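You operate a simulated robot arm through the tools that you are given. There is no shell and no other tool.

You are at the controls of a simulated two-armed robot. One attempt, no reset.

## Task
Wipe up the spill on the top of the packing table with the striped cloth and put it back.
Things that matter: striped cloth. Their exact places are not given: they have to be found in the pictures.

The check looks at the end state, three seconds after you hand in, the way a careful person would. Anything else that was tipped, shoved, dropped, spilled or broken makes it a failure. Flat cloth is picked up by pressing the open fingertips on it (5 to 10 N) and closing them slowly along it; thin cloth reads only 2 to 8 mm in the jaws.

## Robot
Two 7-joint arms with two-finger parallel grippers on one trunk, on a base that moves. Base frame: it is fixed to the floor where the robot stands at the start and does not move with it; the origin is under the middle of the robot, x ahead of it, y to its left, z up. Units: mm, degrees, N and s.
The left shoulder is at the start at [60, 147, 471], the right one opposite. With the tool pointing down near the work surface each hand reaches from about 100 to 660 mm from the robot's upright axis, wherever it stands, measured 20 degrees to its own side. Places, roughly: striped cloth [-2500, -3000, 750]. Payload 3.43 kg a hand.
The tool frame of a hand sits at the grasp point between the pads (the TCP): z along the fingers, y along the line on which they close. The tips reach 30 mm beyond it. The gripper opens to 94 mm. The fingers are 28 mm wide and 10 mm thick; the gripper's body (50 by 96 mm) begins 55 mm behind the TCP.
Orientation is that of the tool frame in the base frame, as [roll, pitch, yaw] about the fixed x, y, z axes, in that order (R = Rz(yaw) Ry(pitch) Rx(roll)). With the fingers straight down and closing along the base's y, the tool's x points along the base's -x, its y along +y and its z along -z.

## Interface
- The arms move only by the tool play_rows. It takes "left_steps", "right_steps" or both (then of equal length, played together; a hand with none holds still); each is one flat list of numbers, 7 for each row, row after row: the shift along the tool's x, y, z in mm, then the turn, a rotation vector about the tool's x, y, z in degrees, then the gripper command, from -1 (fully open) to 1 (shut), values between in proportion. In form: [tx, ty, tz, ax, ay, az, gripper, tx, ty, tz, ax, ay, az, gripper, ...]. A call has 1 to 20 rows; each row shifts and turns the commanded pose from where the row before left it, along the tool's axes as they then stand. A row lasts 0.2 s, in which the tool goes at most 50 mm and 8.6 degrees; a call with a longer step from one row to the next is refused whole, and so is a gripper value outside its range. Where a pose cannot be reached the arm comes as near as it can. A force on the tool above 40 N (or 10 N above the force at the start of the call, whichever is more), or a blocked arm, ends the call early, and 0.2 s more pass. The fingers move at their own pace (about 72 mm/s each) and stop on an object; they squeeze with about 30 N. The grip force told is the motor's: it shows also when the fingers shut on nothing. Time passes only in rows, and 0.2 s behind the last, so rows that do not move let the fingers close. The reply holds the time, the measured pose of the TCP, the force on the tool along the base axes, the opening and the grip force, in the units named above and with some noise, with the torque about the TCP (base axes, N m) and any sound that the robot's microphone picked up, and new pictures: "views" is both (left out), scene, wrist or none (wrist: the cameras of the hands that moved).
- Cameras (640 x 400 px; columns grow to the right, rows downward): "scene" is now at [60.7, 1.4, 1114.9]; the picture's right is [0.04, -1.00, 0.00], its down [-0.50, -0.02, -0.87] and it looks along [0.87, 0.03, -0.50] (base axes); focal length 287 px, centre (320, 200). "left" rides on the left gripper at [76, -14, -103] in its tool frame; the picture's right is [0.18, 0.98, 0.00], its down [-0.75, 0.14, -0.64] and it looks along [-0.63, 0.12, 0.77] (tool axes); focal length 243 px, centre (320, 200). "right" rides on the right gripper at [76, 14, -103] in its tool frame; the picture's right is [-0.18, 0.98, 0.00], its down [-0.75, -0.14, -0.64] and it looks along [-0.63, -0.12, 0.77] (tool axes); focal length 243 px, centre (320, 200).
- raise_lower(by): slides the trunk up (or, below 0, down) by that many mm; the arms and the scene camera ride with it, the base frame stays. It gives what a move gives, with no picture.
- base_move(legs): drives the robot by 1 to 6 legs, each [ahead, left, turn to the left] in mm, mm and degrees, along the robot's own axes; the way and the turn of a leg run together, so that a leg with both is an arc; at most 1500 mm and 180 degrees a leg. The arms and the cameras ride along, it lands a little off, and it stops where it bumps. It gives what a move gives, and a new picture of the scene camera.
- turn_head(pan, tilt): turns the head with the scene camera to pan (to the left, within 86 degrees either way) and tilt (down, from -29 to 69), counted from straight ahead of the robot. It gives what a move gives, and a new picture of the scene camera.
- measure_at(camera, pixels): for up to 12 pixels [column, row] of the newest picture of that camera ("zoom" is the newest enlarged one), the place [x, y, z] in the base frame of the surface seen there, good to about 2 mm. The clock stands still meanwhile.
- enlarge(camera, box): a new picture of the part [left, top, right, bottom] of that camera's present view, enlarged. The clock stands still meanwhile.
- hand_in(): hands the job in; it is judged then, once.

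Leave the grippers open and the arms clear of the work at the hand-in unless told otherwise.

The tools are called after "Request:" as a command line: name --argument value ..., lists and objects as JSON in quotes. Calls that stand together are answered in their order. play_rows: Moves the arms, as the interface text tells. Its arguments: {"type":"object","properties":{"left_steps":{"type":"array","items":{"type":"number"}},"right_steps":{"type":"array","items":{"type":"number"}},"views":{"type":"string","enum":["both","scene","wrist","none"]}},"required":[]} The other tools are called the same way: raise_lower (by) moves the trunk up or down; base_move (legs) drives the base; turn_head (pan, tilt) turns the head that bears the scene camera; measure_at (camera, pixels) gives the place of the surface under pixels of a picture; enlarge (camera, box) takes an enlarged picture of a part of a camera's view; hand_in () hands the job in.

At the start:

```text
time: 0.0
left_eef_pos: [354.3, 138.1, 906.4]
left_tool_rot: [-180.0, 0.1, -179.9]
left_force: [-0.4, -0.9, 0.1]
left_ft_torque: [-0.02, 0.0, -0.01]
left_grip_width: 94.1
left_grasp_force: 0.1
right_eef_pos: [361.7, -119.6, 849.9]
right_tool_rot: [-180.0, 0.0, -180.0]
right_force: [0.1, 0.1, -0.1]
right_ft_torque: [-0.01, 0.05, -0.02]
right_grip_width: 94.1
right_grasp_force: 0.2
trunk travel left (down, up): [-178.0, 72.0]
robot x, y, heading: [-0.0, -1.0, 0.1]
head pan, tilt (commanded): [2.3, 29.8]
```

scene: 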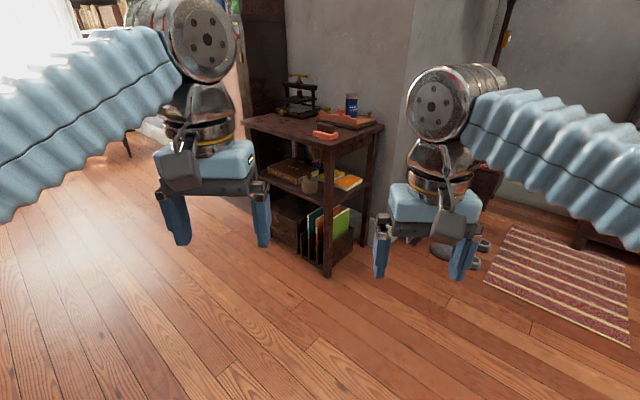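
right: 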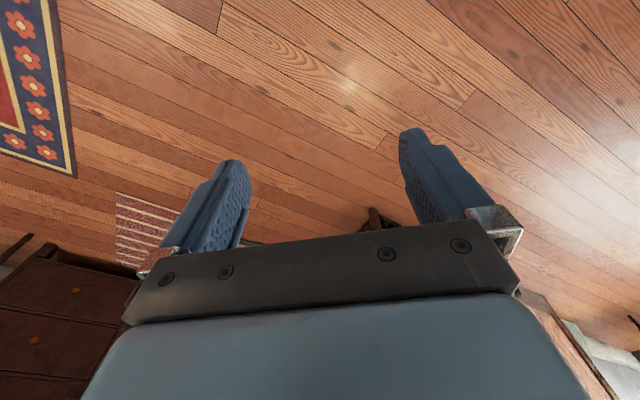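
left: 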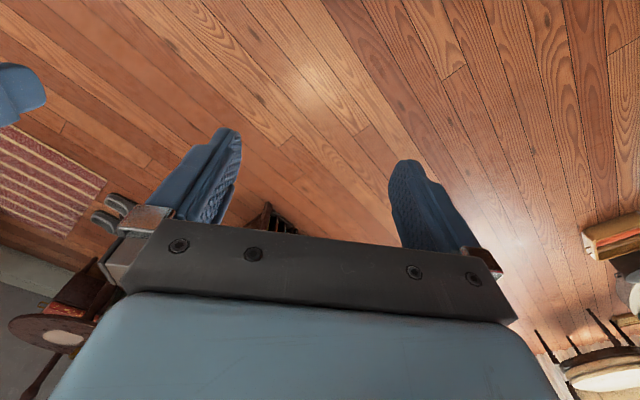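

The scene picture shows a bookcase ahead; the cloth should lie far behind and to the right. I'll look around with the head first, to the right.

Request:
turn_head --pan -86 --tilt 15

```text
time: 1.6
left_eef_pos: [355.1, 139.4, 906.2]
left_tool_rot: [-180.0, 0.1, 180.0]
left_force: [0.2, -0.1, -0.7]
left_ft_torque: [0.01, 0.01, -0.03]
left_grip_width: 94.3
left_grasp_force: 0.1
right_eef_pos: [362.0, -119.9, 851.1]
right_tool_rot: [180.0, 0.0, -180.0]
right_force: [0.0, -0.2, -0.1]
right_ft_torque: [0.01, -0.01, 0.01]
right_grip_width: 94.0
right_grasp_force: 0.2
trunk travel left (down, up): [-178.0, 72.0]
robot x, y, heading: [-1.3, -2.2, -0.0]
head pan, tilt (commanded): [-85.9, 15.0]
```

scene: 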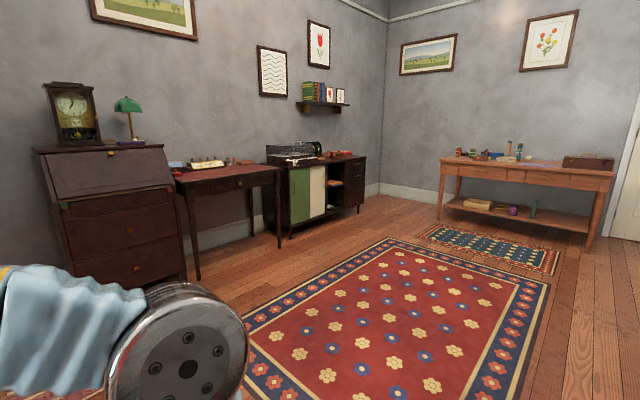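

The table on the right, at about (525,170), is probably the packing table. I'll measure points along it and the floor on the way, and enlarge it.

Request:
measure_at --camera "scene" --pixels '[[445, 160], [610, 172], [525, 165], [440, 215], [590, 245], [590, 162], [545, 163], [470, 155], [610, 300], [540, 255]]'

Request:
enlarge --camera "scene" --box '[430, 130, 640, 260]'

```text
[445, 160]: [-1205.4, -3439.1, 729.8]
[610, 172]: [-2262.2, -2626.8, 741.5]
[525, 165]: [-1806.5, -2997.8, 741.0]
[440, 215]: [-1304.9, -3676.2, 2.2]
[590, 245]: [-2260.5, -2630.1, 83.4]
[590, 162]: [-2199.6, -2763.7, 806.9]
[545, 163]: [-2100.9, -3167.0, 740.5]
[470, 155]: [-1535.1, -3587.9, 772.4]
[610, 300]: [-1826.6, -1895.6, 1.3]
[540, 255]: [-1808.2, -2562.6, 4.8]
```

```text
3.05 times, centred on (535, 195) of scene
```

zoom: 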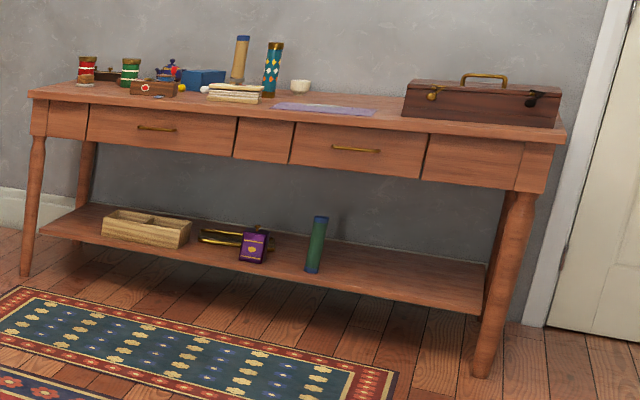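

The table's front edge runs from about (-1205,-3439) to (-2262,-2627) at z≈741. Before driving, I'll check the distances to nearby furniture: the bureau (110,230), the desk (240,180) and floor points along the way.

Request:
measure_at --camera "scene" --pixels '[[165, 170], [60, 200], [185, 270], [275, 175], [285, 235], [390, 245], [525, 320], [525, 280], [630, 330], [480, 390]]'

Request:
turn_head --pan 86 --tilt 20

```text
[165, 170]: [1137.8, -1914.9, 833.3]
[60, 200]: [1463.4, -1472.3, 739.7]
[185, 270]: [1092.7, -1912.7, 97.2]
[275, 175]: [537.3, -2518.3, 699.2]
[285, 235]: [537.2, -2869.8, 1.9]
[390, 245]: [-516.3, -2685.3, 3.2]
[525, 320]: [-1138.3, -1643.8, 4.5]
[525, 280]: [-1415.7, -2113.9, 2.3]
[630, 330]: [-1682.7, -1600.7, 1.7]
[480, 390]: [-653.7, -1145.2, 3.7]
```

```text
time: 4.2
left_eef_pos: [353.9, 140.0, 905.7]
left_tool_rot: [-179.9, 0.1, 180.0]
left_force: [-0.4, -0.6, 0.0]
left_ft_torque: [0.03, -0.01, 0.03]
left_grip_width: 94.0
left_grasp_force: 0.0
right_eef_pos: [361.8, -119.4, 850.8]
right_tool_rot: [179.9, 0.0, 180.0]
right_force: [0.0, -0.3, -1.0]
right_ft_torque: [-0.01, 0.02, 0.01]
right_grip_width: 93.8
right_grasp_force: 0.1
trunk travel left (down, up): [-178.0, 72.0]
robot x, y, heading: [-3.1, -0.9, -0.2]
head pan, tilt (commanded): [85.9, 20.0]
```

scene: 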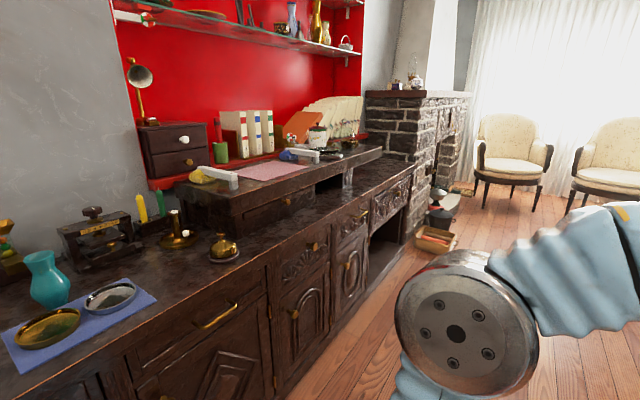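

On the left there's a long counter, quite close. I'll measure how far it is before turning.

Request:
measure_at --camera "scene" --pixels '[[200, 320], [270, 265], [130, 360], [400, 160], [40, 390]]'

```text
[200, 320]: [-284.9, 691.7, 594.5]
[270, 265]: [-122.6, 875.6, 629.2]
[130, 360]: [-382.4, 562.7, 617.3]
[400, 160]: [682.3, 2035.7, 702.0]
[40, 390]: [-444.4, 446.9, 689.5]
```

The counter is about 650 mm away, and turning right leads away from it. I'll turn right 122° and drive 1500 mm over the clear rug, with the head forward afterwards.

Request:
base_move --legs '[[0, 0, -122], [1500, 0, 0]]'

Request:
turn_head --pan 0 --tilt 20

```text
time: 16.8
left_eef_pos: [-912.7, -1622.6, 904.5]
left_tool_rot: [-180.0, 0.1, 56.5]
left_force: [0.0, -0.4, 0.4]
left_ft_torque: [-0.01, -0.03, 0.04]
left_grip_width: 94.1
left_grasp_force: 0.0
right_eef_pos: [-1131.3, -1486.9, 851.0]
right_tool_rot: [-180.0, 0.1, 56.5]
right_force: [-0.4, -0.1, -0.1]
right_ft_torque: [0.01, 0.01, 0.02]
right_grip_width: 93.8
right_grasp_force: 0.0
trunk travel left (down, up): [-178.0, 72.0]
robot x, y, heading: [-837.2, -1249.5, -123.6]
head pan, tilt (commanded): [85.9, 20.0]
```

scene: 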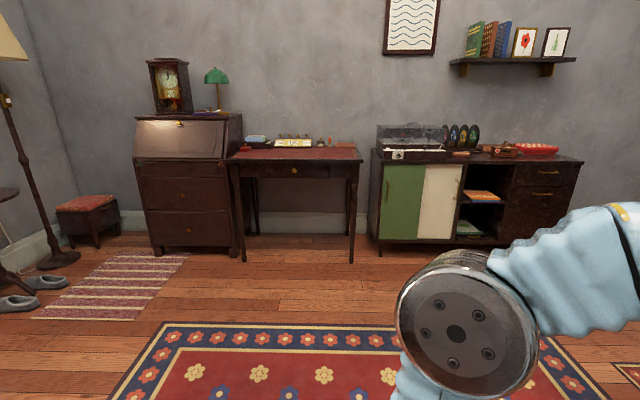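

```text
time: 18.4
left_eef_pos: [-912.2, -1624.1, 905.1]
left_tool_rot: [180.0, 0.1, 56.6]
left_force: [0.2, 0.0, 0.2]
left_ft_torque: [0.0, 0.0, -0.01]
left_grip_width: 94.1
left_grasp_force: 0.0
right_eef_pos: [-1132.7, -1485.3, 850.3]
right_tool_rot: [179.9, 0.0, 56.5]
right_force: [-1.0, 0.1, -0.5]
right_ft_torque: [0.0, 0.03, -0.03]
right_grip_width: 93.9
right_grasp_force: 0.0
trunk travel left (down, up): [-178.0, 72.0]
robot x, y, heading: [-833.1, -1249.9, -123.6]
head pan, tilt (commanded): [0.0, 20.0]
```

scene: 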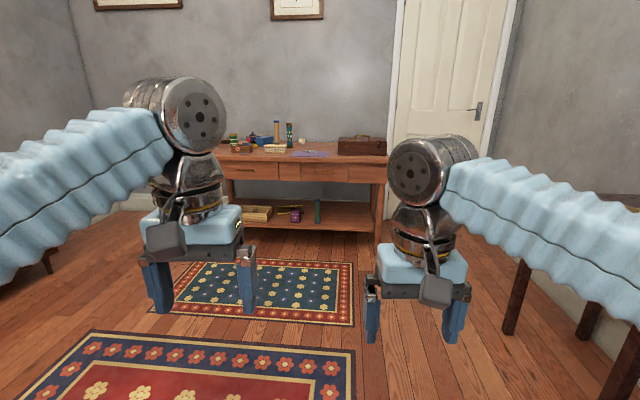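

The packing table is now in view between the arms at (300,155). Another table is at the right (520,290). I'll enlarge the middle and measure those legs.

Request:
enlarge --camera "scene" --box '[210, 100, 400, 260]'

Request:
measure_at --camera "scene" --pixels '[[518, 290], [618, 380], [590, 310], [635, 205], [318, 155], [302, 140], [290, 153], [235, 150], [380, 165], [350, 245]]'

```text
2.50 times, centred on (305, 180) of scene
```

zoom: 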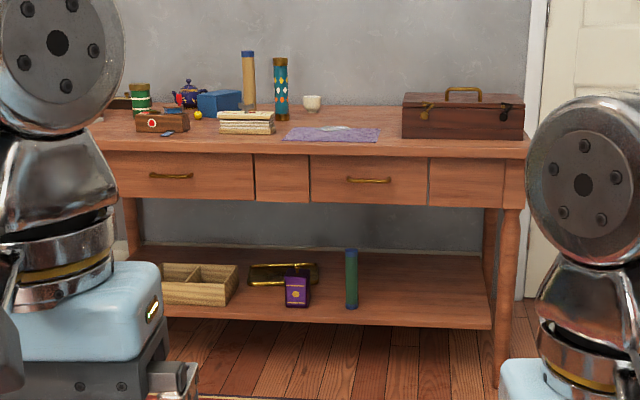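

```text
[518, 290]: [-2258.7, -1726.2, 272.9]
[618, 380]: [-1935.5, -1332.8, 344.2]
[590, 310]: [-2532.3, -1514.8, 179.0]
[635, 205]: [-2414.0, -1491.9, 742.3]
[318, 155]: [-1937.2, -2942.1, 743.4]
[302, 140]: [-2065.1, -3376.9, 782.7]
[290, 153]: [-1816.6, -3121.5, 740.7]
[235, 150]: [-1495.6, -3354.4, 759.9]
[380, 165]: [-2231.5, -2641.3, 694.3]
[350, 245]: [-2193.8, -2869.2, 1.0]
```

I see the packing table top with a lavender sheet at zoom (330,134) and a toolbox on the right; no striped cloth yet. I'll drive closer, to about 900 mm in front of the table edge.

Request:
base_move --legs '[[1070, 90, -4]]'

Request:
turn_head --pan 0 --tilt 25

```text
time: 24.0
left_eef_pos: [-1507.4, -2554.0, 905.7]
left_tool_rot: [179.9, 0.1, 51.8]
left_force: [-0.2, -0.4, -0.5]
left_ft_torque: [0.0, 0.0, 0.02]
left_grip_width: 93.9
left_grasp_force: 0.1
right_eef_pos: [-1715.9, -2400.0, 849.6]
right_tool_rot: [-180.0, 0.0, 51.8]
right_force: [-1.0, -0.6, -0.1]
right_ft_torque: [0.01, 0.0, 0.0]
right_grip_width: 94.0
right_grasp_force: 0.0
trunk travel left (down, up): [-178.0, 72.0]
robot x, y, heading: [-1399.9, -2191.2, -128.3]
head pan, tilt (commanded): [0.0, 20.0]
```

scene: 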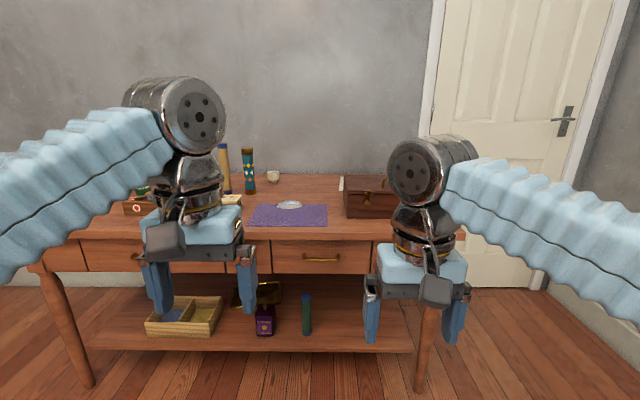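

```text
time: 24.7
left_eef_pos: [-1507.1, -2554.9, 905.3]
left_tool_rot: [180.0, 0.1, 51.9]
left_force: [-0.3, -0.6, 0.2]
left_ft_torque: [0.01, 0.01, -0.01]
left_grip_width: 94.3
left_grasp_force: 0.2
right_eef_pos: [-1716.7, -2400.6, 850.0]
right_tool_rot: [-180.0, 0.0, 51.8]
right_force: [1.3, 0.7, 0.1]
right_ft_torque: [-0.02, -0.04, 0.04]
right_grip_width: 94.1
right_grasp_force: 0.0
trunk travel left (down, up): [-178.0, 72.0]
robot x, y, heading: [-1396.5, -2189.1, -128.3]
head pan, tilt (commanded): [0.0, 25.0]
```

scene: 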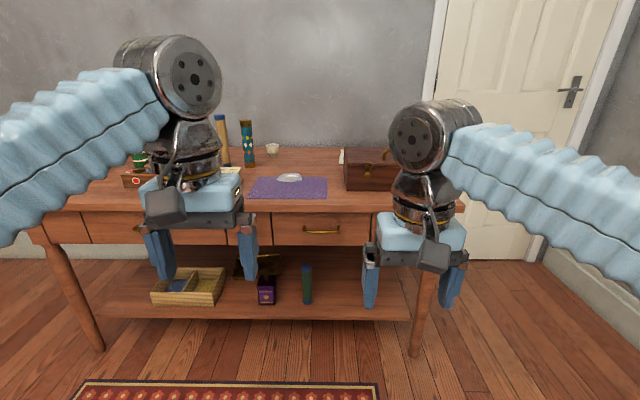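

There is a whitish thing just left of and behind the toolbox, near (341,156), and a lavender mat with a white patch at (290,182). I'll raise the trunk for a better look and enlarge.

Request:
raise_lower --by 72

Request:
enlarge --camera "scene" --box '[220, 110, 420, 235]'

```text
time: 25.8
left_eef_pos: [-1506.2, -2555.0, 976.5]
left_tool_rot: [179.9, 0.0, 51.8]
left_force: [0.0, -0.3, 0.8]
left_ft_torque: [-0.02, -0.01, -0.03]
left_grip_width: 93.9
left_grasp_force: 0.1
right_eef_pos: [-1715.4, -2399.6, 921.5]
right_tool_rot: [180.0, 0.0, 51.8]
right_force: [0.2, -0.1, -0.8]
right_ft_torque: [0.01, 0.02, 0.01]
right_grip_width: 94.0
right_grasp_force: 0.1
trunk travel left (down, up): [-250.0, 0.0]
robot x, y, heading: [-1400.1, -2187.0, -128.1]
head pan, tilt (commanded): [0.0, 25.0]
```

```text
3.20 times, centred on (320, 172) of scene
```

zoom: 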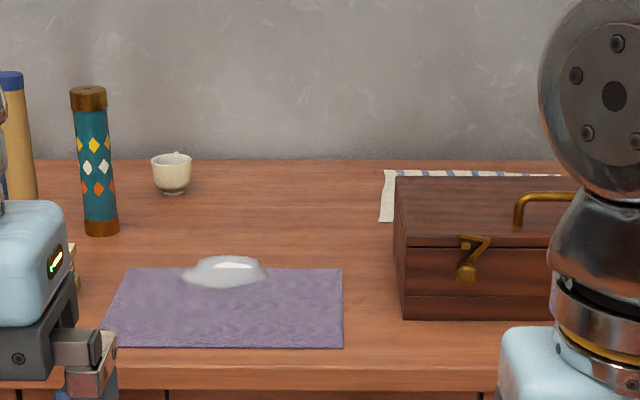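

The striped cloth (white with blue stripes) lies behind the toolbox, at zoom (385,190)–(560,175). The white spill sits at the back edge of the purple mat, at zoom (228,270). I'll measure all of these.

Request:
measure_at --camera "zoom" --pixels '[[384, 215], [390, 175], [440, 173], [540, 174], [185, 278], [265, 280], [228, 258], [228, 285], [110, 340], [340, 340], [340, 270], [125, 272]]'

Request:
measure_at --camera "zoom" --pixels '[[400, 182], [410, 245], [405, 315], [520, 220], [550, 195], [172, 190], [100, 230], [300, 162], [250, 385], [300, 365], [545, 315], [465, 270]]'

```text
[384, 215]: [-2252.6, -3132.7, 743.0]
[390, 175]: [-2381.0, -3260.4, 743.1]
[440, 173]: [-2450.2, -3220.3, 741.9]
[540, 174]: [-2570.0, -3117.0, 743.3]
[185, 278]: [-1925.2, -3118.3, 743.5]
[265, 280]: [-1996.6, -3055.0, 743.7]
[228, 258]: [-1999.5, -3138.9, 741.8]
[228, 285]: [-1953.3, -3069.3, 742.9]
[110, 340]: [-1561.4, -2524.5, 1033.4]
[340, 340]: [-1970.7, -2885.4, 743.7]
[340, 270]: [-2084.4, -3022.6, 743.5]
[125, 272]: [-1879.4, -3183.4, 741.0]
```

```text
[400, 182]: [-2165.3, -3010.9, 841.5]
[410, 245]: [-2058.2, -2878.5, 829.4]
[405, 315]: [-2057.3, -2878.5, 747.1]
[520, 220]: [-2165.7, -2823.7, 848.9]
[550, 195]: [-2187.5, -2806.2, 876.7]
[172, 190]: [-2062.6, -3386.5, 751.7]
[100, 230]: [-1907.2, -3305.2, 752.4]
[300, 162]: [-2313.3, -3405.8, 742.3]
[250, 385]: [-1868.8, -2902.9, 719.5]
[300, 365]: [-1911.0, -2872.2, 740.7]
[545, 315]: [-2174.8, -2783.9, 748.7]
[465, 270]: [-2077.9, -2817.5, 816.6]
```

I've worked out the layout in a frame along my heading. The table edge is about 854 mm ahead, the spill centre about 1078 mm ahead and 113 mm left, the toolbox 950–1125 mm ahead, and the cloth 1270–1455 mm ahead and 90–350 mm right. I need to know my own base size and the space to the right of the table, so I'll look down and then to the right.

Request:
turn_head --pan 0 --tilt 69

Request:
turn_head --pan -40 --tilt 25

```text
time: 26.9
left_eef_pos: [-1508.1, -2554.0, 976.7]
left_tool_rot: [180.0, 0.0, 51.8]
left_force: [0.1, 0.0, 0.2]
left_ft_torque: [0.0, 0.02, 0.01]
left_grip_width: 93.8
left_grasp_force: 0.0
right_eef_pos: [-1715.4, -2400.5, 922.5]
right_tool_rot: [-180.0, 0.0, 51.8]
right_force: [0.8, 0.6, 0.1]
right_ft_torque: [0.0, -0.01, 0.01]
right_grip_width: 94.3
right_grasp_force: 0.2
trunk travel left (down, up): [-250.0, 0.0]
robot x, y, heading: [-1397.3, -2189.4, -128.3]
head pan, tilt (commanded): [0.0, 68.8]
```

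scene: 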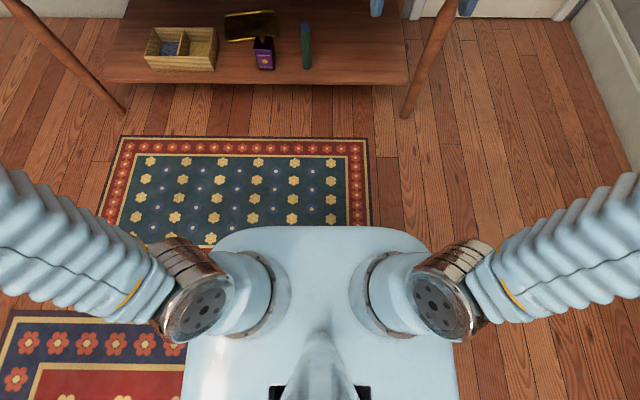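

```text
time: 28.0
left_eef_pos: [-1508.3, -2554.5, 976.9]
left_tool_rot: [-180.0, 0.1, 51.8]
left_force: [0.3, 0.0, 0.9]
left_ft_torque: [0.01, 0.0, -0.01]
left_grip_width: 93.9
left_grasp_force: 0.0
right_eef_pos: [-1717.1, -2400.7, 921.8]
right_tool_rot: [-180.0, 0.0, 51.9]
right_force: [0.0, -0.2, 0.2]
right_ft_torque: [-0.01, -0.03, -0.03]
right_grip_width: 94.0
right_grasp_force: 0.1
trunk travel left (down, up): [-250.0, 0.0]
robot x, y, heading: [-1395.0, -2188.0, -128.1]
head pan, tilt (commanded): [-40.0, 25.0]
```

scene: 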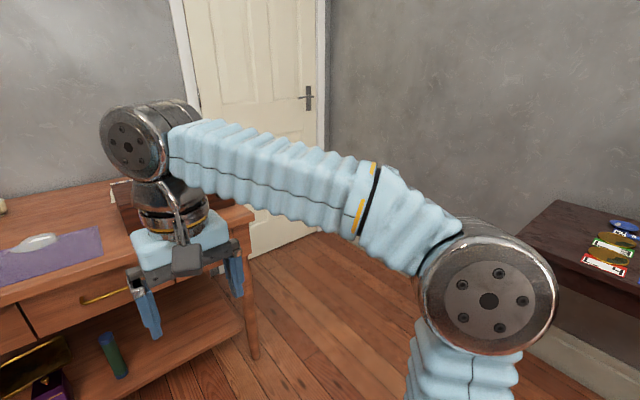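

There's open floor to the right of the packing table, in front of the door, with a side table by the right wall. I'll measure that space here, then look down again to measure my own front.

Request:
measure_at --camera "scene" --pixels '[[252, 210], [255, 355], [325, 225], [320, 235], [400, 265], [525, 235], [560, 200], [230, 262], [300, 330], [600, 270], [118, 185]]'

Request:
turn_head --pan 0 --tilt 69

Request:
measure_at --camera "scene" --pixels '[[320, 228], [230, 235], [415, 240], [455, 370], [190, 370], [250, 82], [405, 110], [120, 110], [150, 170], [320, 222], [480, 300]]'

```text
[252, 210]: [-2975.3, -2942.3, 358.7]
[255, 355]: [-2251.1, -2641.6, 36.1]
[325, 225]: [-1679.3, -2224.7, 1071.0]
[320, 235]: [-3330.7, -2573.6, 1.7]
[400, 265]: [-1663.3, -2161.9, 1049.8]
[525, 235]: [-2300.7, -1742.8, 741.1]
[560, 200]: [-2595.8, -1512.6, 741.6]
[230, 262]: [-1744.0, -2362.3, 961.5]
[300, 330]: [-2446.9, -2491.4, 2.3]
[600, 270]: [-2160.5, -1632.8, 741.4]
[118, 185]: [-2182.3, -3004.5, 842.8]
```

```text
time: 29.1
left_eef_pos: [-1507.7, -2554.3, 977.7]
left_tool_rot: [-179.9, 0.0, 51.8]
left_force: [-0.3, 0.2, -0.2]
left_ft_torque: [0.02, 0.0, 0.01]
left_grip_width: 93.9
left_grasp_force: 0.1
right_eef_pos: [-1715.4, -2399.8, 922.3]
right_tool_rot: [179.9, -0.1, 51.9]
right_force: [0.3, 0.1, 0.7]
right_ft_torque: [0.0, -0.04, 0.02]
right_grip_width: 93.9
right_grasp_force: 0.0
trunk travel left (down, up): [-250.0, 0.0]
robot x, y, heading: [-1404.6, -2187.0, -128.2]
head pan, tilt (commanded): [0.0, 68.8]
```

scene: 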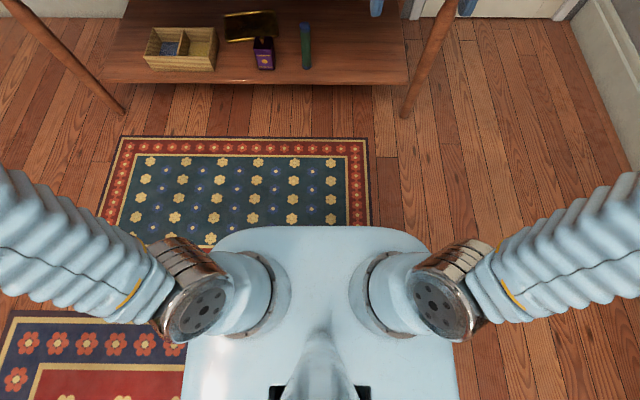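

```text
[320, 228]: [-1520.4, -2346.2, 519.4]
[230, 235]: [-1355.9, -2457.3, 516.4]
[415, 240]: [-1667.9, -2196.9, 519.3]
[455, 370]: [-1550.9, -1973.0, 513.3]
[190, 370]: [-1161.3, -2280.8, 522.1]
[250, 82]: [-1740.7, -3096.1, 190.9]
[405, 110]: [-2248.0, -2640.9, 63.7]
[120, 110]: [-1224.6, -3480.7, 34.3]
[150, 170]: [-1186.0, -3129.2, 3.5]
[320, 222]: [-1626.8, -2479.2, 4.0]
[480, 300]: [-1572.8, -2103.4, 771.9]
```

My torso is about ±250 mm wide and reaches 200 mm ahead of the axis. From the front the cloth would be out of reach, so I'll go round to the free floor at the table's right end and pick it up from there. First I'll strafe right 530 mm and go ahead 400 mm, then look right.

Request:
base_move --legs '[[0, -530, 0], [400, 0, 0]]'

Request:
turn_head --pan -45 --tilt 35

```text
time: 34.4
left_eef_pos: [-2203.3, -2520.7, 976.9]
left_tool_rot: [-180.0, 0.0, 49.9]
left_force: [0.4, -0.4, -0.2]
left_ft_torque: [0.01, 0.0, -0.01]
left_grip_width: 93.9
left_grasp_force: 0.2
right_eef_pos: [-2406.6, -2358.5, 922.3]
right_tool_rot: [-179.9, 0.0, 49.9]
right_force: [1.3, 0.1, 0.2]
right_ft_torque: [-0.02, 0.03, 0.01]
right_grip_width: 94.1
right_grasp_force: 0.2
trunk travel left (down, up): [-250.0, 0.0]
robot x, y, heading: [-2080.3, -2161.2, -130.2]
head pan, tilt (commanded): [0.0, 68.8]
```

scene: 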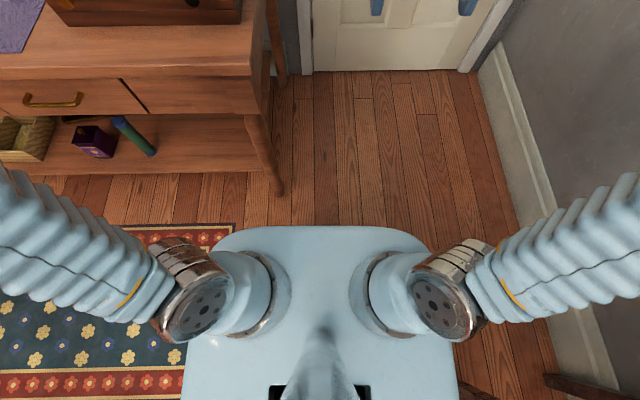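

```text
time: 35.5
left_eef_pos: [-2202.1, -2520.5, 977.0]
left_tool_rot: [-179.9, 0.1, 49.9]
left_force: [0.9, 1.0, -0.3]
left_ft_torque: [-0.03, 0.0, -0.03]
left_grip_width: 94.0
left_grasp_force: 0.0
right_eef_pos: [-2405.5, -2359.8, 921.4]
right_tool_rot: [180.0, 0.0, 50.0]
right_force: [0.5, -0.2, -0.2]
right_ft_torque: [-0.04, -0.01, 0.02]
right_grip_width: 94.2
right_grasp_force: 0.1
trunk travel left (down, up): [-250.0, 0.0]
robot x, y, heading: [-2079.7, -2158.7, -130.2]
head pan, tilt (commanded): [-45.0, 35.0]
```

scene: 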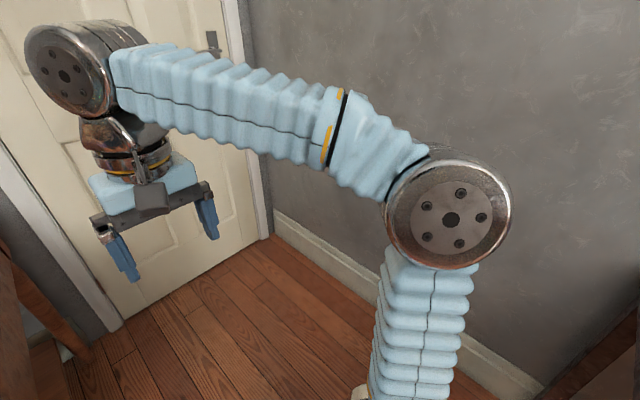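

I'm now in front of the gap at the table's right end. I'll look down-ahead once more to measure the gap's width and the toolbox's right end.

Request:
measure_at --camera "scene" --pixels '[[272, 235], [380, 300], [480, 375], [125, 330], [80, 355], [250, 320], [600, 380]]'

Request:
turn_head --pan 10 --tilt 45

Request:
measure_at --camera "scene" --pixels '[[320, 200], [400, 100]]'

```text
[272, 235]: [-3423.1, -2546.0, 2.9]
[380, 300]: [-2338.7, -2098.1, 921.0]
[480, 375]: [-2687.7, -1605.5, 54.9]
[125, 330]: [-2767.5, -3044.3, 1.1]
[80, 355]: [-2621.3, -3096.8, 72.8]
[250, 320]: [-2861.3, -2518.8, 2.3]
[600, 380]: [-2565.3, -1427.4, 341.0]
```

```text
time: 36.7
left_eef_pos: [-2202.5, -2520.3, 977.0]
left_tool_rot: [180.0, 0.1, 49.9]
left_force: [-0.2, 0.2, -0.4]
left_ft_torque: [-0.02, 0.03, -0.02]
left_grip_width: 94.1
left_grasp_force: 0.0
right_eef_pos: [-2404.5, -2359.3, 921.5]
right_tool_rot: [-180.0, 0.0, 49.8]
right_force: [-0.2, -0.2, 0.2]
right_ft_torque: [0.01, 0.01, 0.01]
right_grip_width: 94.4
right_grasp_force: 0.1
trunk travel left (down, up): [-250.0, 0.0]
robot x, y, heading: [-2078.7, -2157.5, -130.0]
head pan, tilt (commanded): [10.0, 45.0]
```

scene: 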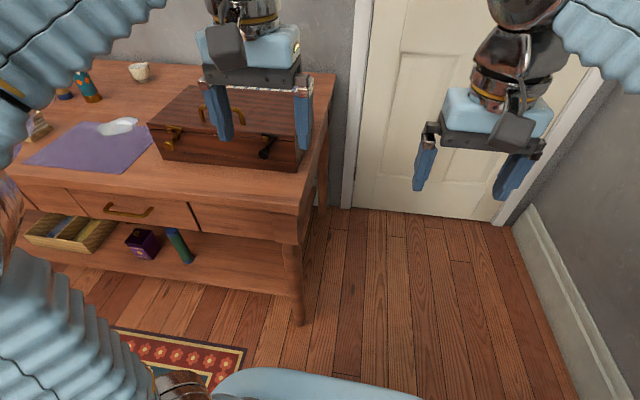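

```text
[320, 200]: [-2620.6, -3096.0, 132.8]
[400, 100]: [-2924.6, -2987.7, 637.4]
```

The gap is about 950 mm wide, from the table end to the right wall, so it fits. I'll enlarge the toolbox and cloth area and measure.

Request:
enlarge --camera "scene" --box '[20, 50, 350, 250]'

Request:
measure_at --camera "scene" --pixels '[[299, 168], [300, 215], [333, 76], [222, 87], [250, 89], [290, 91], [150, 125], [160, 157], [312, 120], [118, 120], [155, 140], [330, 100]]'

```text
1.94 times, centred on (185, 150) of scene
```

zoom: 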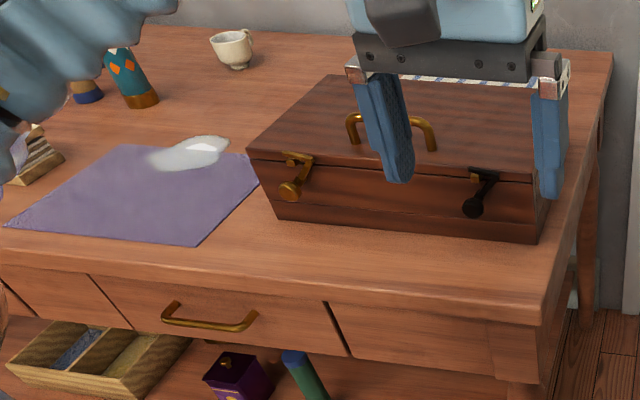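

```text
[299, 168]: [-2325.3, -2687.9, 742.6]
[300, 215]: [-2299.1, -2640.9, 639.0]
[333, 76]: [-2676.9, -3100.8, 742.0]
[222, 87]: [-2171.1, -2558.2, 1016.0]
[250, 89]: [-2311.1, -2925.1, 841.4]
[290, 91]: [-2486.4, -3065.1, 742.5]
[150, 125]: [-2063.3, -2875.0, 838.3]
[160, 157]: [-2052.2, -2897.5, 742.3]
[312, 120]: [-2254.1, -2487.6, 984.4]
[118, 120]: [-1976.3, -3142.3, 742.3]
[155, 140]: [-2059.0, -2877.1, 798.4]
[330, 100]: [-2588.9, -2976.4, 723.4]
```

The toolbox spans nearly to the table's right end (440 mm right in my frame). Next I'll turn left 92° to face along the table, slide right a little, back off to clear the table end, and then slide right until I'm level with the cloth.

Request:
base_move --legs '[[0, 0, 92], [0, -150, 0], [-350, 0, 0]]'

```text
time: 43.9
left_eef_pos: [-2079.4, -2170.4, 976.4]
left_tool_rot: [-180.0, 0.0, 143.0]
left_force: [0.4, 0.1, 0.0]
left_ft_torque: [-0.03, -0.04, 0.04]
left_grip_width: 93.9
left_grasp_force: 0.0
right_eef_pos: [-2228.0, -2382.3, 922.3]
right_tool_rot: [179.9, 0.0, 142.9]
right_force: [-0.6, -0.7, 0.4]
right_ft_torque: [-0.01, -0.02, 0.03]
right_grip_width: 94.0
right_grasp_force: 0.0
trunk travel left (down, up): [-250.0, 0.0]
robot x, y, heading: [-2442.4, -2071.0, -36.9]
head pan, tilt (commanded): [10.0, 45.0]
```

scene: 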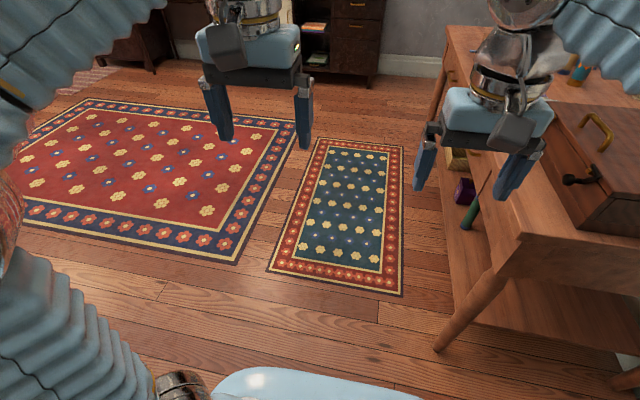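

I'm at the right end, facing along the table. I'll slide right 555 mm.

Request:
base_move --legs '[[0, -555, -1]]'

Request:
turn_head --pan -10 --tilt 40

```text
time: 47.1
left_eef_pos: [-2415.7, -2615.1, 977.0]
left_tool_rot: [180.0, 0.1, 142.6]
left_force: [-0.2, 0.1, -0.5]
left_ft_torque: [-0.02, -0.02, -0.06]
left_grip_width: 94.2
left_grasp_force: 0.1
right_eef_pos: [-2568.8, -2823.7, 922.0]
right_tool_rot: [180.0, 0.0, 142.5]
right_force: [1.2, 0.3, 0.6]
right_ft_torque: [-0.05, 0.0, -0.02]
right_grip_width: 93.9
right_grasp_force: 0.1
trunk travel left (down, up): [-250.0, 0.0]
robot x, y, heading: [-2784.0, -2507.0, -37.6]
head pan, tilt (commanded): [10.0, 45.0]
```

scene: 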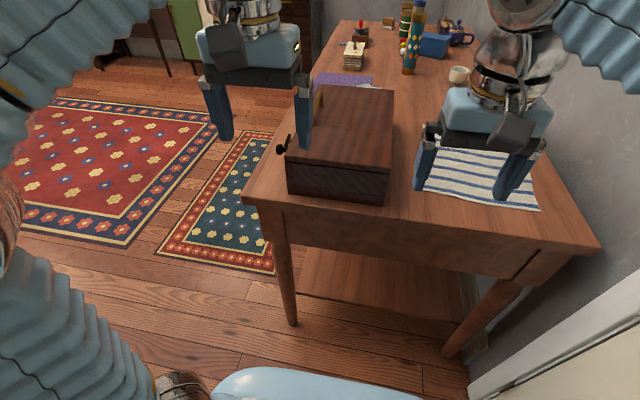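

```text
time: 47.9
left_eef_pos: [-2416.6, -2613.7, 978.1]
left_tool_rot: [-180.0, 0.1, 142.4]
left_force: [-0.7, -0.7, 0.5]
left_ft_torque: [0.03, -0.01, 0.01]
left_grip_width: 94.2
left_grasp_force: 0.1
right_eef_pos: [-2569.0, -2824.3, 922.0]
right_tool_rot: [180.0, 0.0, 142.6]
right_force: [0.0, -0.6, 0.2]
right_ft_torque: [0.0, -0.01, 0.0]
right_grip_width: 94.1
right_grasp_force: 0.0
trunk travel left (down, up): [-250.0, 0.0]
robot x, y, heading: [-2780.4, -2507.9, -37.8]
head pan, tilt (commanded): [-10.0, 40.0]
```

scene: 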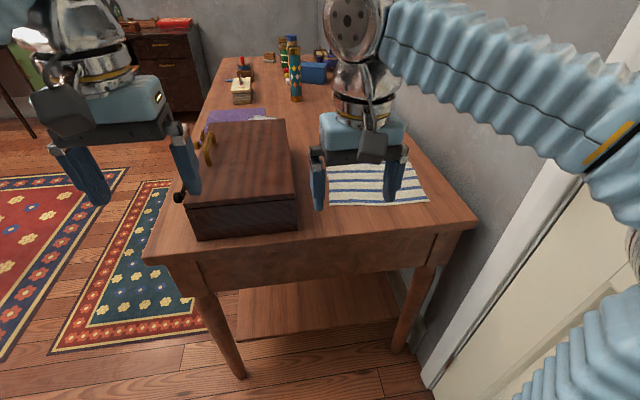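

Now the striped cloth is plainly seen, from (325,205) to (430,200), its far part hidden by the gripper. I'll enlarge and measure its corners.

Request:
enlarge --camera "scene" --box '[270, 120, 480, 251]'

Request:
measure_at --camera "scene" --pixels '[[330, 205], [427, 202], [412, 163], [375, 180], [296, 230], [294, 160], [475, 220], [330, 185], [405, 195], [360, 203], [145, 255], [285, 122]]'

```text
3.05 times, centred on (375, 186) of scene
```

zoom: 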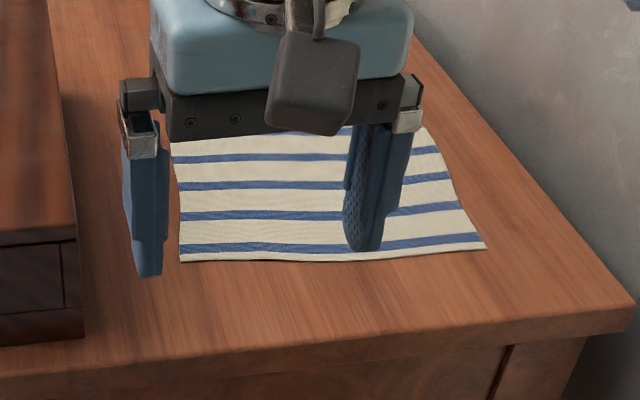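

```text
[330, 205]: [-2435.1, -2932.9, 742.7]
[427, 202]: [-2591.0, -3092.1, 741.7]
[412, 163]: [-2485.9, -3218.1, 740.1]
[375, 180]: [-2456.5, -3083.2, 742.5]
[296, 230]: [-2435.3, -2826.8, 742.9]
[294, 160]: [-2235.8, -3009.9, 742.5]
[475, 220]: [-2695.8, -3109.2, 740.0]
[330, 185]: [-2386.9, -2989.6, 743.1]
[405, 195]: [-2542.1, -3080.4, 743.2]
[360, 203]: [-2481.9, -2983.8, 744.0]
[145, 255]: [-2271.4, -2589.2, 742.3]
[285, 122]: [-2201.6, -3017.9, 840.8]
```

The cloth spans about 270 × 225 mm, centred near base (-2415,-3104), with its stripes running across. It's about 700 mm from my axis, so I'll drive ahead 100 mm; my base can't reach the table legs with that.

Request:
base_move --legs '[[100, 0, 0]]'

Request:
enlarge --camera "right" --box '[0, 0, 640, 400]'

```text
time: 49.1
left_eef_pos: [-2335.8, -2675.0, 977.0]
left_tool_rot: [-179.9, 0.1, 142.6]
left_force: [0.2, 0.3, 0.1]
left_ft_torque: [-0.05, -0.02, -0.04]
left_grip_width: 94.1
left_grasp_force: 0.0
right_eef_pos: [-2487.8, -2885.0, 922.0]
right_tool_rot: [-180.0, 0.0, 142.6]
right_force: [0.4, 0.2, -1.1]
right_ft_torque: [-0.01, 0.0, -0.02]
right_grip_width: 94.1
right_grasp_force: 0.0
trunk travel left (down, up): [-250.0, 0.0]
robot x, y, heading: [-2703.9, -2570.3, -37.6]
head pan, tilt (commanded): [-10.0, 40.0]
```

scene: 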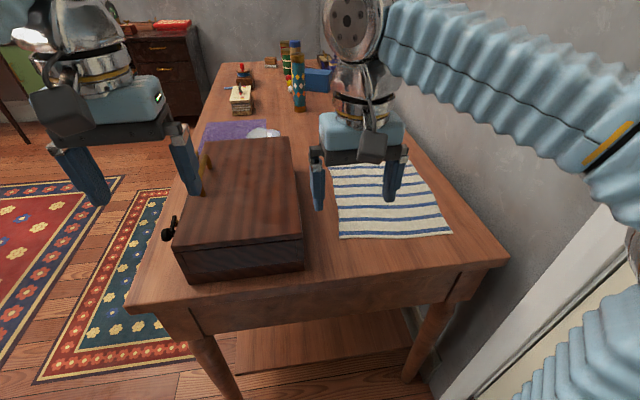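

```text
1.00 times, centred on (320, 200) of right (not enlarged: the box is as wide or as high as the picture)
```

zoom: 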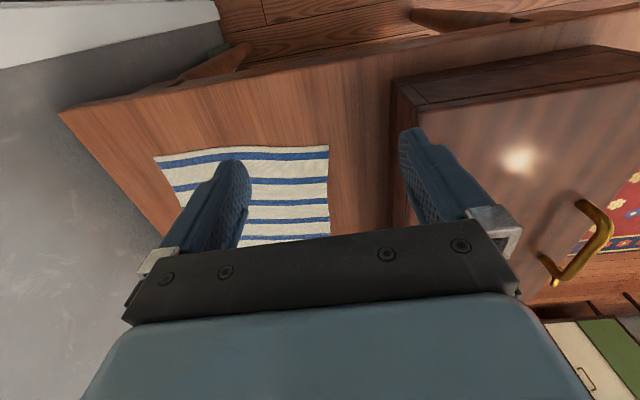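

The wrist view shows the cloth below, with its near-side corners. I'll measure the corners from both pictures.

Request:
measure_at --camera "scene" --pixels '[[342, 237], [448, 232], [331, 166], [415, 172], [338, 200], [430, 200], [395, 235], [385, 164], [302, 268], [290, 150]]'

Request:
measure_at --camera "right" --pixels '[[157, 158], [327, 148], [327, 232], [300, 150], [200, 155], [172, 195], [395, 90]]'

Request:
enlarge --camera "scene" --box '[280, 130, 470, 250]'

```text
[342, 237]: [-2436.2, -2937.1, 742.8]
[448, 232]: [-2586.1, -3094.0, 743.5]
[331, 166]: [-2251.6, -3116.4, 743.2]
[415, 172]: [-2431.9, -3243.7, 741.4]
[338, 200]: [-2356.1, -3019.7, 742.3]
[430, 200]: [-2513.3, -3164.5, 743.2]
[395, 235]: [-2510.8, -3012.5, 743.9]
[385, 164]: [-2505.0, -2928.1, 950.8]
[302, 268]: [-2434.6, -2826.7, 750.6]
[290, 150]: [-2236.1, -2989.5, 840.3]
```

```text
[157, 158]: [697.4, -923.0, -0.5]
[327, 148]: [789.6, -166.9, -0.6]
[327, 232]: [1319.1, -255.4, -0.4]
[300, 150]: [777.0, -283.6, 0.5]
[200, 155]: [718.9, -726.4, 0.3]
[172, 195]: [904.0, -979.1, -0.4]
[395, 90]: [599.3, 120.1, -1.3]
```

```text
3.33 times, centred on (375, 190) of scene
```

zoom: 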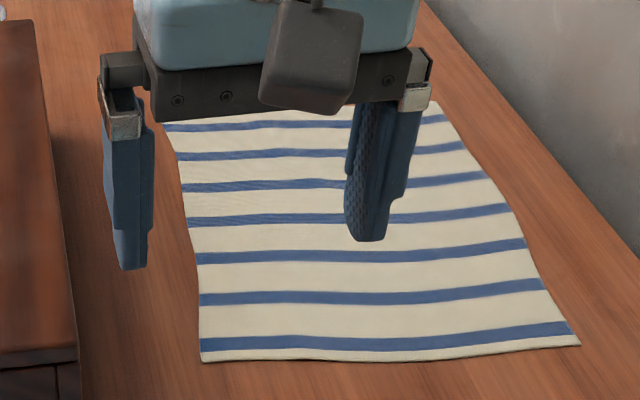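

The cloth is a rectangle of about 217 × 265 mm. Its long axis points along heading -44°, its near edge midpoint is at about (-2512,-3016), and z≈743. I'll grasp on the centre line about 45 mm inside the near edge, at (-2480,-3048). First I move the right hand over that spot, turn it 6.8° to align, set the jaws to about 60 mm, and descend to tips about 35 mm above the cloth.

Request:
play_rows --right_steps '[-17.5, -20.7, 0, 0, 0, 0, -0.3, -17.5, -20.7, 0, 0, 0, 0, -0.3, -17.5, -20.7, 0, 0, 0, 0, -0.3, -17.5, -20.7, 0, 0, 0, 0, -0.3, -17.5, -20.7, 0, 0, 0, 0, -0.3, -17.5, -20.8, 0, 0, 0, 0, -0.3, 0, 0, 0, 0, 0, 6.8, -0.3, 0, 0, 28, 0, 0, 0, -0.3, 0, 0, 28, 0, 0, 0, -0.3, 0, 0, 28, 0, 0, 0, -0.3, 0, 0, 28, 0, 0, 0, -0.3]' --views "both"

```text
time: 51.5
left_eef_pos: [-2335.6, -2675.7, 976.4]
left_tool_rot: [-180.0, 0.1, 142.6]
left_force: [0.7, -0.7, -0.3]
left_ft_torque: [0.01, -0.02, 0.01]
left_grip_width: 94.2
left_grasp_force: 0.1
right_eef_pos: [-2477.5, -3049.4, 809.2]
right_tool_rot: [179.9, 0.0, 135.8]
right_force: [0.1, -0.4, -0.1]
right_ft_torque: [0.0, -0.03, -0.02]
right_grip_width: 61.0
right_grasp_force: 0.0
trunk travel left (down, up): [-250.0, 0.0]
robot x, y, heading: [-2702.8, -2570.4, -37.5]
head pan, tilt (commanded): [-10.0, 40.0]
```

scene: 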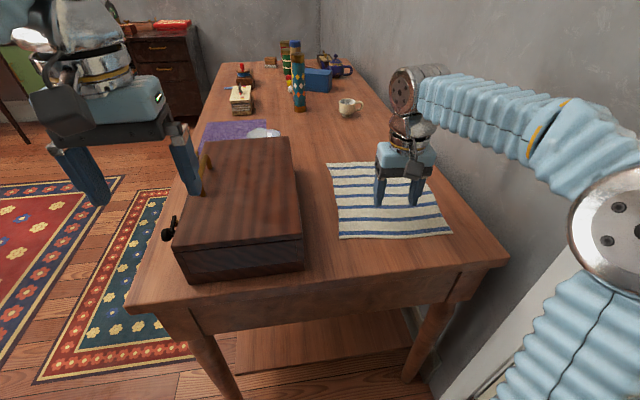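
right: 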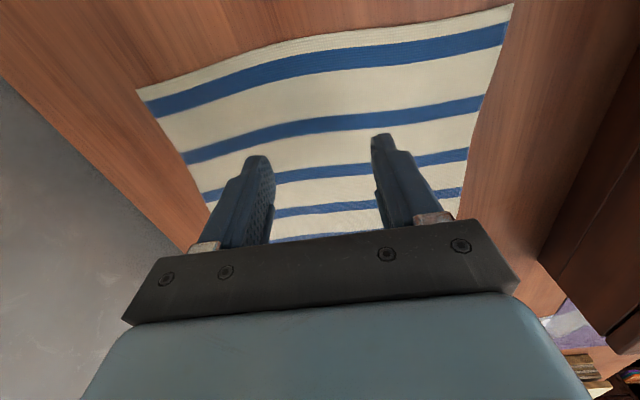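

The hand is over the cloth and now the whole cloth is visible. I'll measure its corners again for the put-back.

Request:
enlarge --camera "scene" --box '[300, 140, 470, 250]'

Request:
measure_at --camera "right" --pixels '[[140, 92], [510, 8], [470, 150], [182, 160], [330, 48], [310, 150], [320, 100]]'

Request:
measure_at --camera "scene" --pixels '[[328, 165], [330, 170], [400, 164], [372, 164], [340, 236], [449, 233], [395, 236]]'

```text
3.64 times, centred on (385, 195) of scene
```

zoom: 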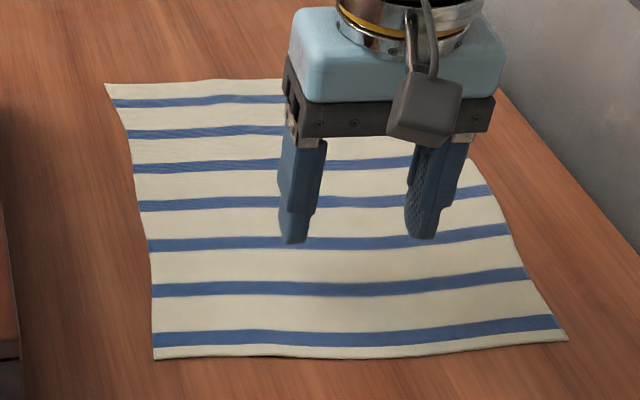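

```text
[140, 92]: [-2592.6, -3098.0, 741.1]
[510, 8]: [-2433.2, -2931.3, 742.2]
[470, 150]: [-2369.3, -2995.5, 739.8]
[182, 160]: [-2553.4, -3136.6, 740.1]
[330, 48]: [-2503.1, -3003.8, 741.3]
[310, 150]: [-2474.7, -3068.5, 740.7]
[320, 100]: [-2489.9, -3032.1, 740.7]
```

```text
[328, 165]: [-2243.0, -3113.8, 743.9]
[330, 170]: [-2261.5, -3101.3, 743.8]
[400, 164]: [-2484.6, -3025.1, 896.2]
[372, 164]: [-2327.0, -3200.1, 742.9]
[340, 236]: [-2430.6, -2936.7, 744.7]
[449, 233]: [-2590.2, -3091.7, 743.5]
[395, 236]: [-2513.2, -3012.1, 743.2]
```

Original corners recorded: near-left (-2432,-2934), near-right (-2592,-3096), far-left (-2242,-3114), far-right about (-2395,-3270). Now I'll lower gently toward contact: TCP 809 → 776, then a little more.

Request:
play_rows --right_steps '[0, 0, 12, 0, 0, 0, -0.3, 0, 0, 12, 0, 0, 0, -0.3, 0, 0, 7, 0, 0, 0, -0.3, 0, 0, 2, 0, 0, 0, -0.3, 0, 0, 0, 0, 0, 0, -0.3]' --views "none"

```text
time: 52.7
left_eef_pos: [-2336.2, -2675.6, 976.3]
left_tool_rot: [-180.0, 0.1, 142.6]
left_force: [0.3, -0.1, 0.9]
left_ft_torque: [0.01, -0.03, 0.02]
left_grip_width: 94.0
left_grasp_force: 0.0
right_eef_pos: [-2477.7, -3047.9, 778.3]
right_tool_rot: [-179.9, 0.0, 135.8]
right_force: [0.6, -0.1, 0.1]
right_ft_torque: [0.01, -0.03, 0.0]
right_grip_width: 61.2
right_grasp_force: 0.0
trunk travel left (down, up): [-250.0, 0.0]
robot x, y, heading: [-2704.0, -2574.5, -37.6]
head pan, tilt (commanded): [-10.0, 40.0]
```

No contact yet, with TCP at 778 and force near 0. I'll go down in 1.5 mm steps.

Request:
play_rows --right_steps '[0, 0, 1.5, 0, 0, 0, -0.3, 0, 0, 1.5, 0, 0, 0, -0.3, 0, 0, 1.5, 0, 0, 0, -0.3, 0, 0, 0, 0, 0, 0, -0.3]' --views "none"

```text
time: 53.7
left_eef_pos: [-2334.7, -2674.4, 977.2]
left_tool_rot: [-179.9, 0.0, 142.6]
left_force: [-0.6, -0.1, -0.6]
left_ft_torque: [0.0, -0.01, 0.01]
left_grip_width: 94.0
left_grasp_force: 0.1
right_eef_pos: [-2480.9, -3047.2, 772.0]
right_tool_rot: [-180.0, 0.0, 135.9]
right_force: [-0.1, 0.5, 0.1]
right_ft_torque: [0.0, 0.01, -0.01]
right_grip_width: 60.8
right_grasp_force: 0.1
trunk travel left (down, up): [-250.0, 0.0]
robot x, y, heading: [-2702.2, -2563.7, -37.6]
head pan, tilt (commanded): [-10.0, 40.0]
```

Still no force at TCP 772. I'll continue with 1 mm steps.

Request:
play_rows --right_steps '[0, 0, 1, 0, 0, 0, -0.3, 0, 0, 1, 0, 0, 0, -0.3, 0, 0, 0, 0, 0, 0, -0.3]' --views "none"

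```text
time: 54.5
left_eef_pos: [-2335.9, -2674.1, 977.2]
left_tool_rot: [-179.9, 0.1, 142.6]
left_force: [-0.1, 0.2, -0.4]
left_ft_torque: [-0.01, -0.01, 0.03]
left_grip_width: 94.2
left_grasp_force: 0.1
right_eef_pos: [-2479.0, -3048.3, 771.3]
right_tool_rot: [180.0, 0.2, 135.8]
right_force: [-0.8, -2.2, 13.4]
right_ft_torque: [-0.15, 0.14, 0.06]
right_grip_width: 61.2
right_grasp_force: 0.5
trunk travel left (down, up): [-250.0, 0.0]
robot x, y, heading: [-2703.9, -2570.5, -37.6]
head pan, tilt (commanded): [-10.0, 40.0]
```

Contact at 13 N. I'll back off 0.4 mm and close slowly along the cloth over about 3 s.

Request:
play_rows --right_steps '[0, 0, -0.4, 0, 0, 0, -0.3, 0, 0, 0, 0, 0, 0, -0.2, 0, 0, 0, 0, 0, 0, -0.1, 0, 0, 0, 0, 0, 0, 0.0, 0, 0, 0, 0, 0, 0, 0.1, 0, 0, 0, 0, 0, 0, 0.2, 0, 0, 0, 0, 0, 0, 0.3]' --views "wrist"

```text
time: 56.1
left_eef_pos: [-2335.9, -2673.9, 977.5]
left_tool_rot: [-179.9, 0.0, 142.6]
left_force: [-0.5, -0.2, 0.3]
left_ft_torque: [0.03, -0.01, -0.01]
left_grip_width: 94.0
left_grasp_force: 0.0
right_eef_pos: [-2479.1, -3046.7, 771.4]
right_tool_rot: [-179.9, 0.2, 135.8]
right_force: [-0.4, 0.2, 17.6]
right_ft_torque: [-0.01, 0.01, -0.03]
right_grip_width: 31.8
right_grasp_force: 0.1
trunk travel left (down, up): [-250.0, 0.0]
robot x, y, heading: [-2703.0, -2567.9, -37.4]
head pan, tilt (commanded): [-10.0, 40.0]
```

right: 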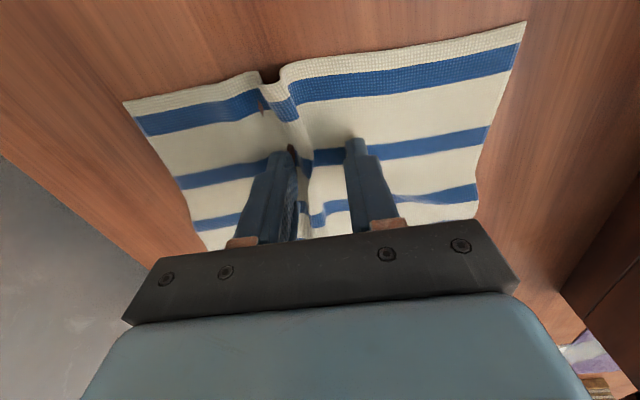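

The cloth is buckling up nicely between the fingers; the force is 17.6 N, so I ease up 0.4 mm and keep closing until shut.

Request:
play_rows --right_steps '[0, 0, -0.4, 0, 0, 0, 0.35, 0, 0, 0, 0, 0, 0, 0.45, 0, 0, 0, 0, 0, 0, 0.55, 0, 0, 0, 0, 0, 0, 0.65, 0, 0, 0, 0, 0, 0, 0.75, 0, 0, 0, 0, 0, 0, 0.85, 0, 0, 0, 0, 0, 0, 0.95, 0, 0, 0, 0, 0, 0, 1, 0, 0, 0, 0, 0, 0, 1, 0, 0, 0, 0, 0, 0, 1]' --views "both"

```text
time: 58.3
left_eef_pos: [-2336.2, -2674.6, 977.3]
left_tool_rot: [180.0, 0.2, 142.7]
left_force: [0.0, -1.2, 0.0]
left_ft_torque: [-0.02, 0.01, -0.01]
left_grip_width: 93.7
left_grasp_force: 0.1
right_eef_pos: [-2479.9, -3046.3, 770.8]
right_tool_rot: [180.0, 0.0, 135.7]
right_force: [-0.4, 0.3, 12.6]
right_ft_torque: [-0.01, 0.01, -0.02]
right_grip_width: 2.6
right_grasp_force: 30.0
trunk travel left (down, up): [-250.0, 0.0]
robot x, y, heading: [-2705.7, -2571.5, -37.5]
head pan, tilt (commanded): [-10.0, 40.0]
```

scene: 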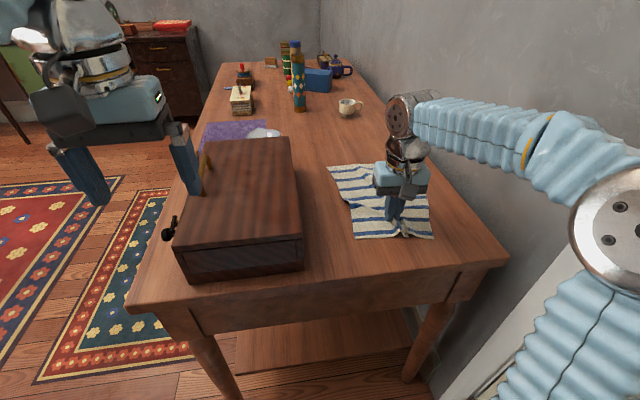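
right: 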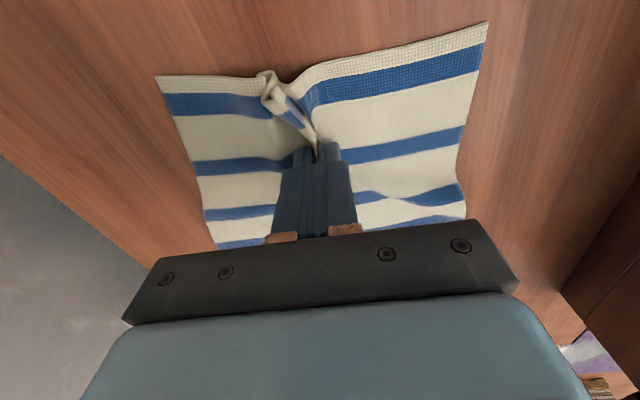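

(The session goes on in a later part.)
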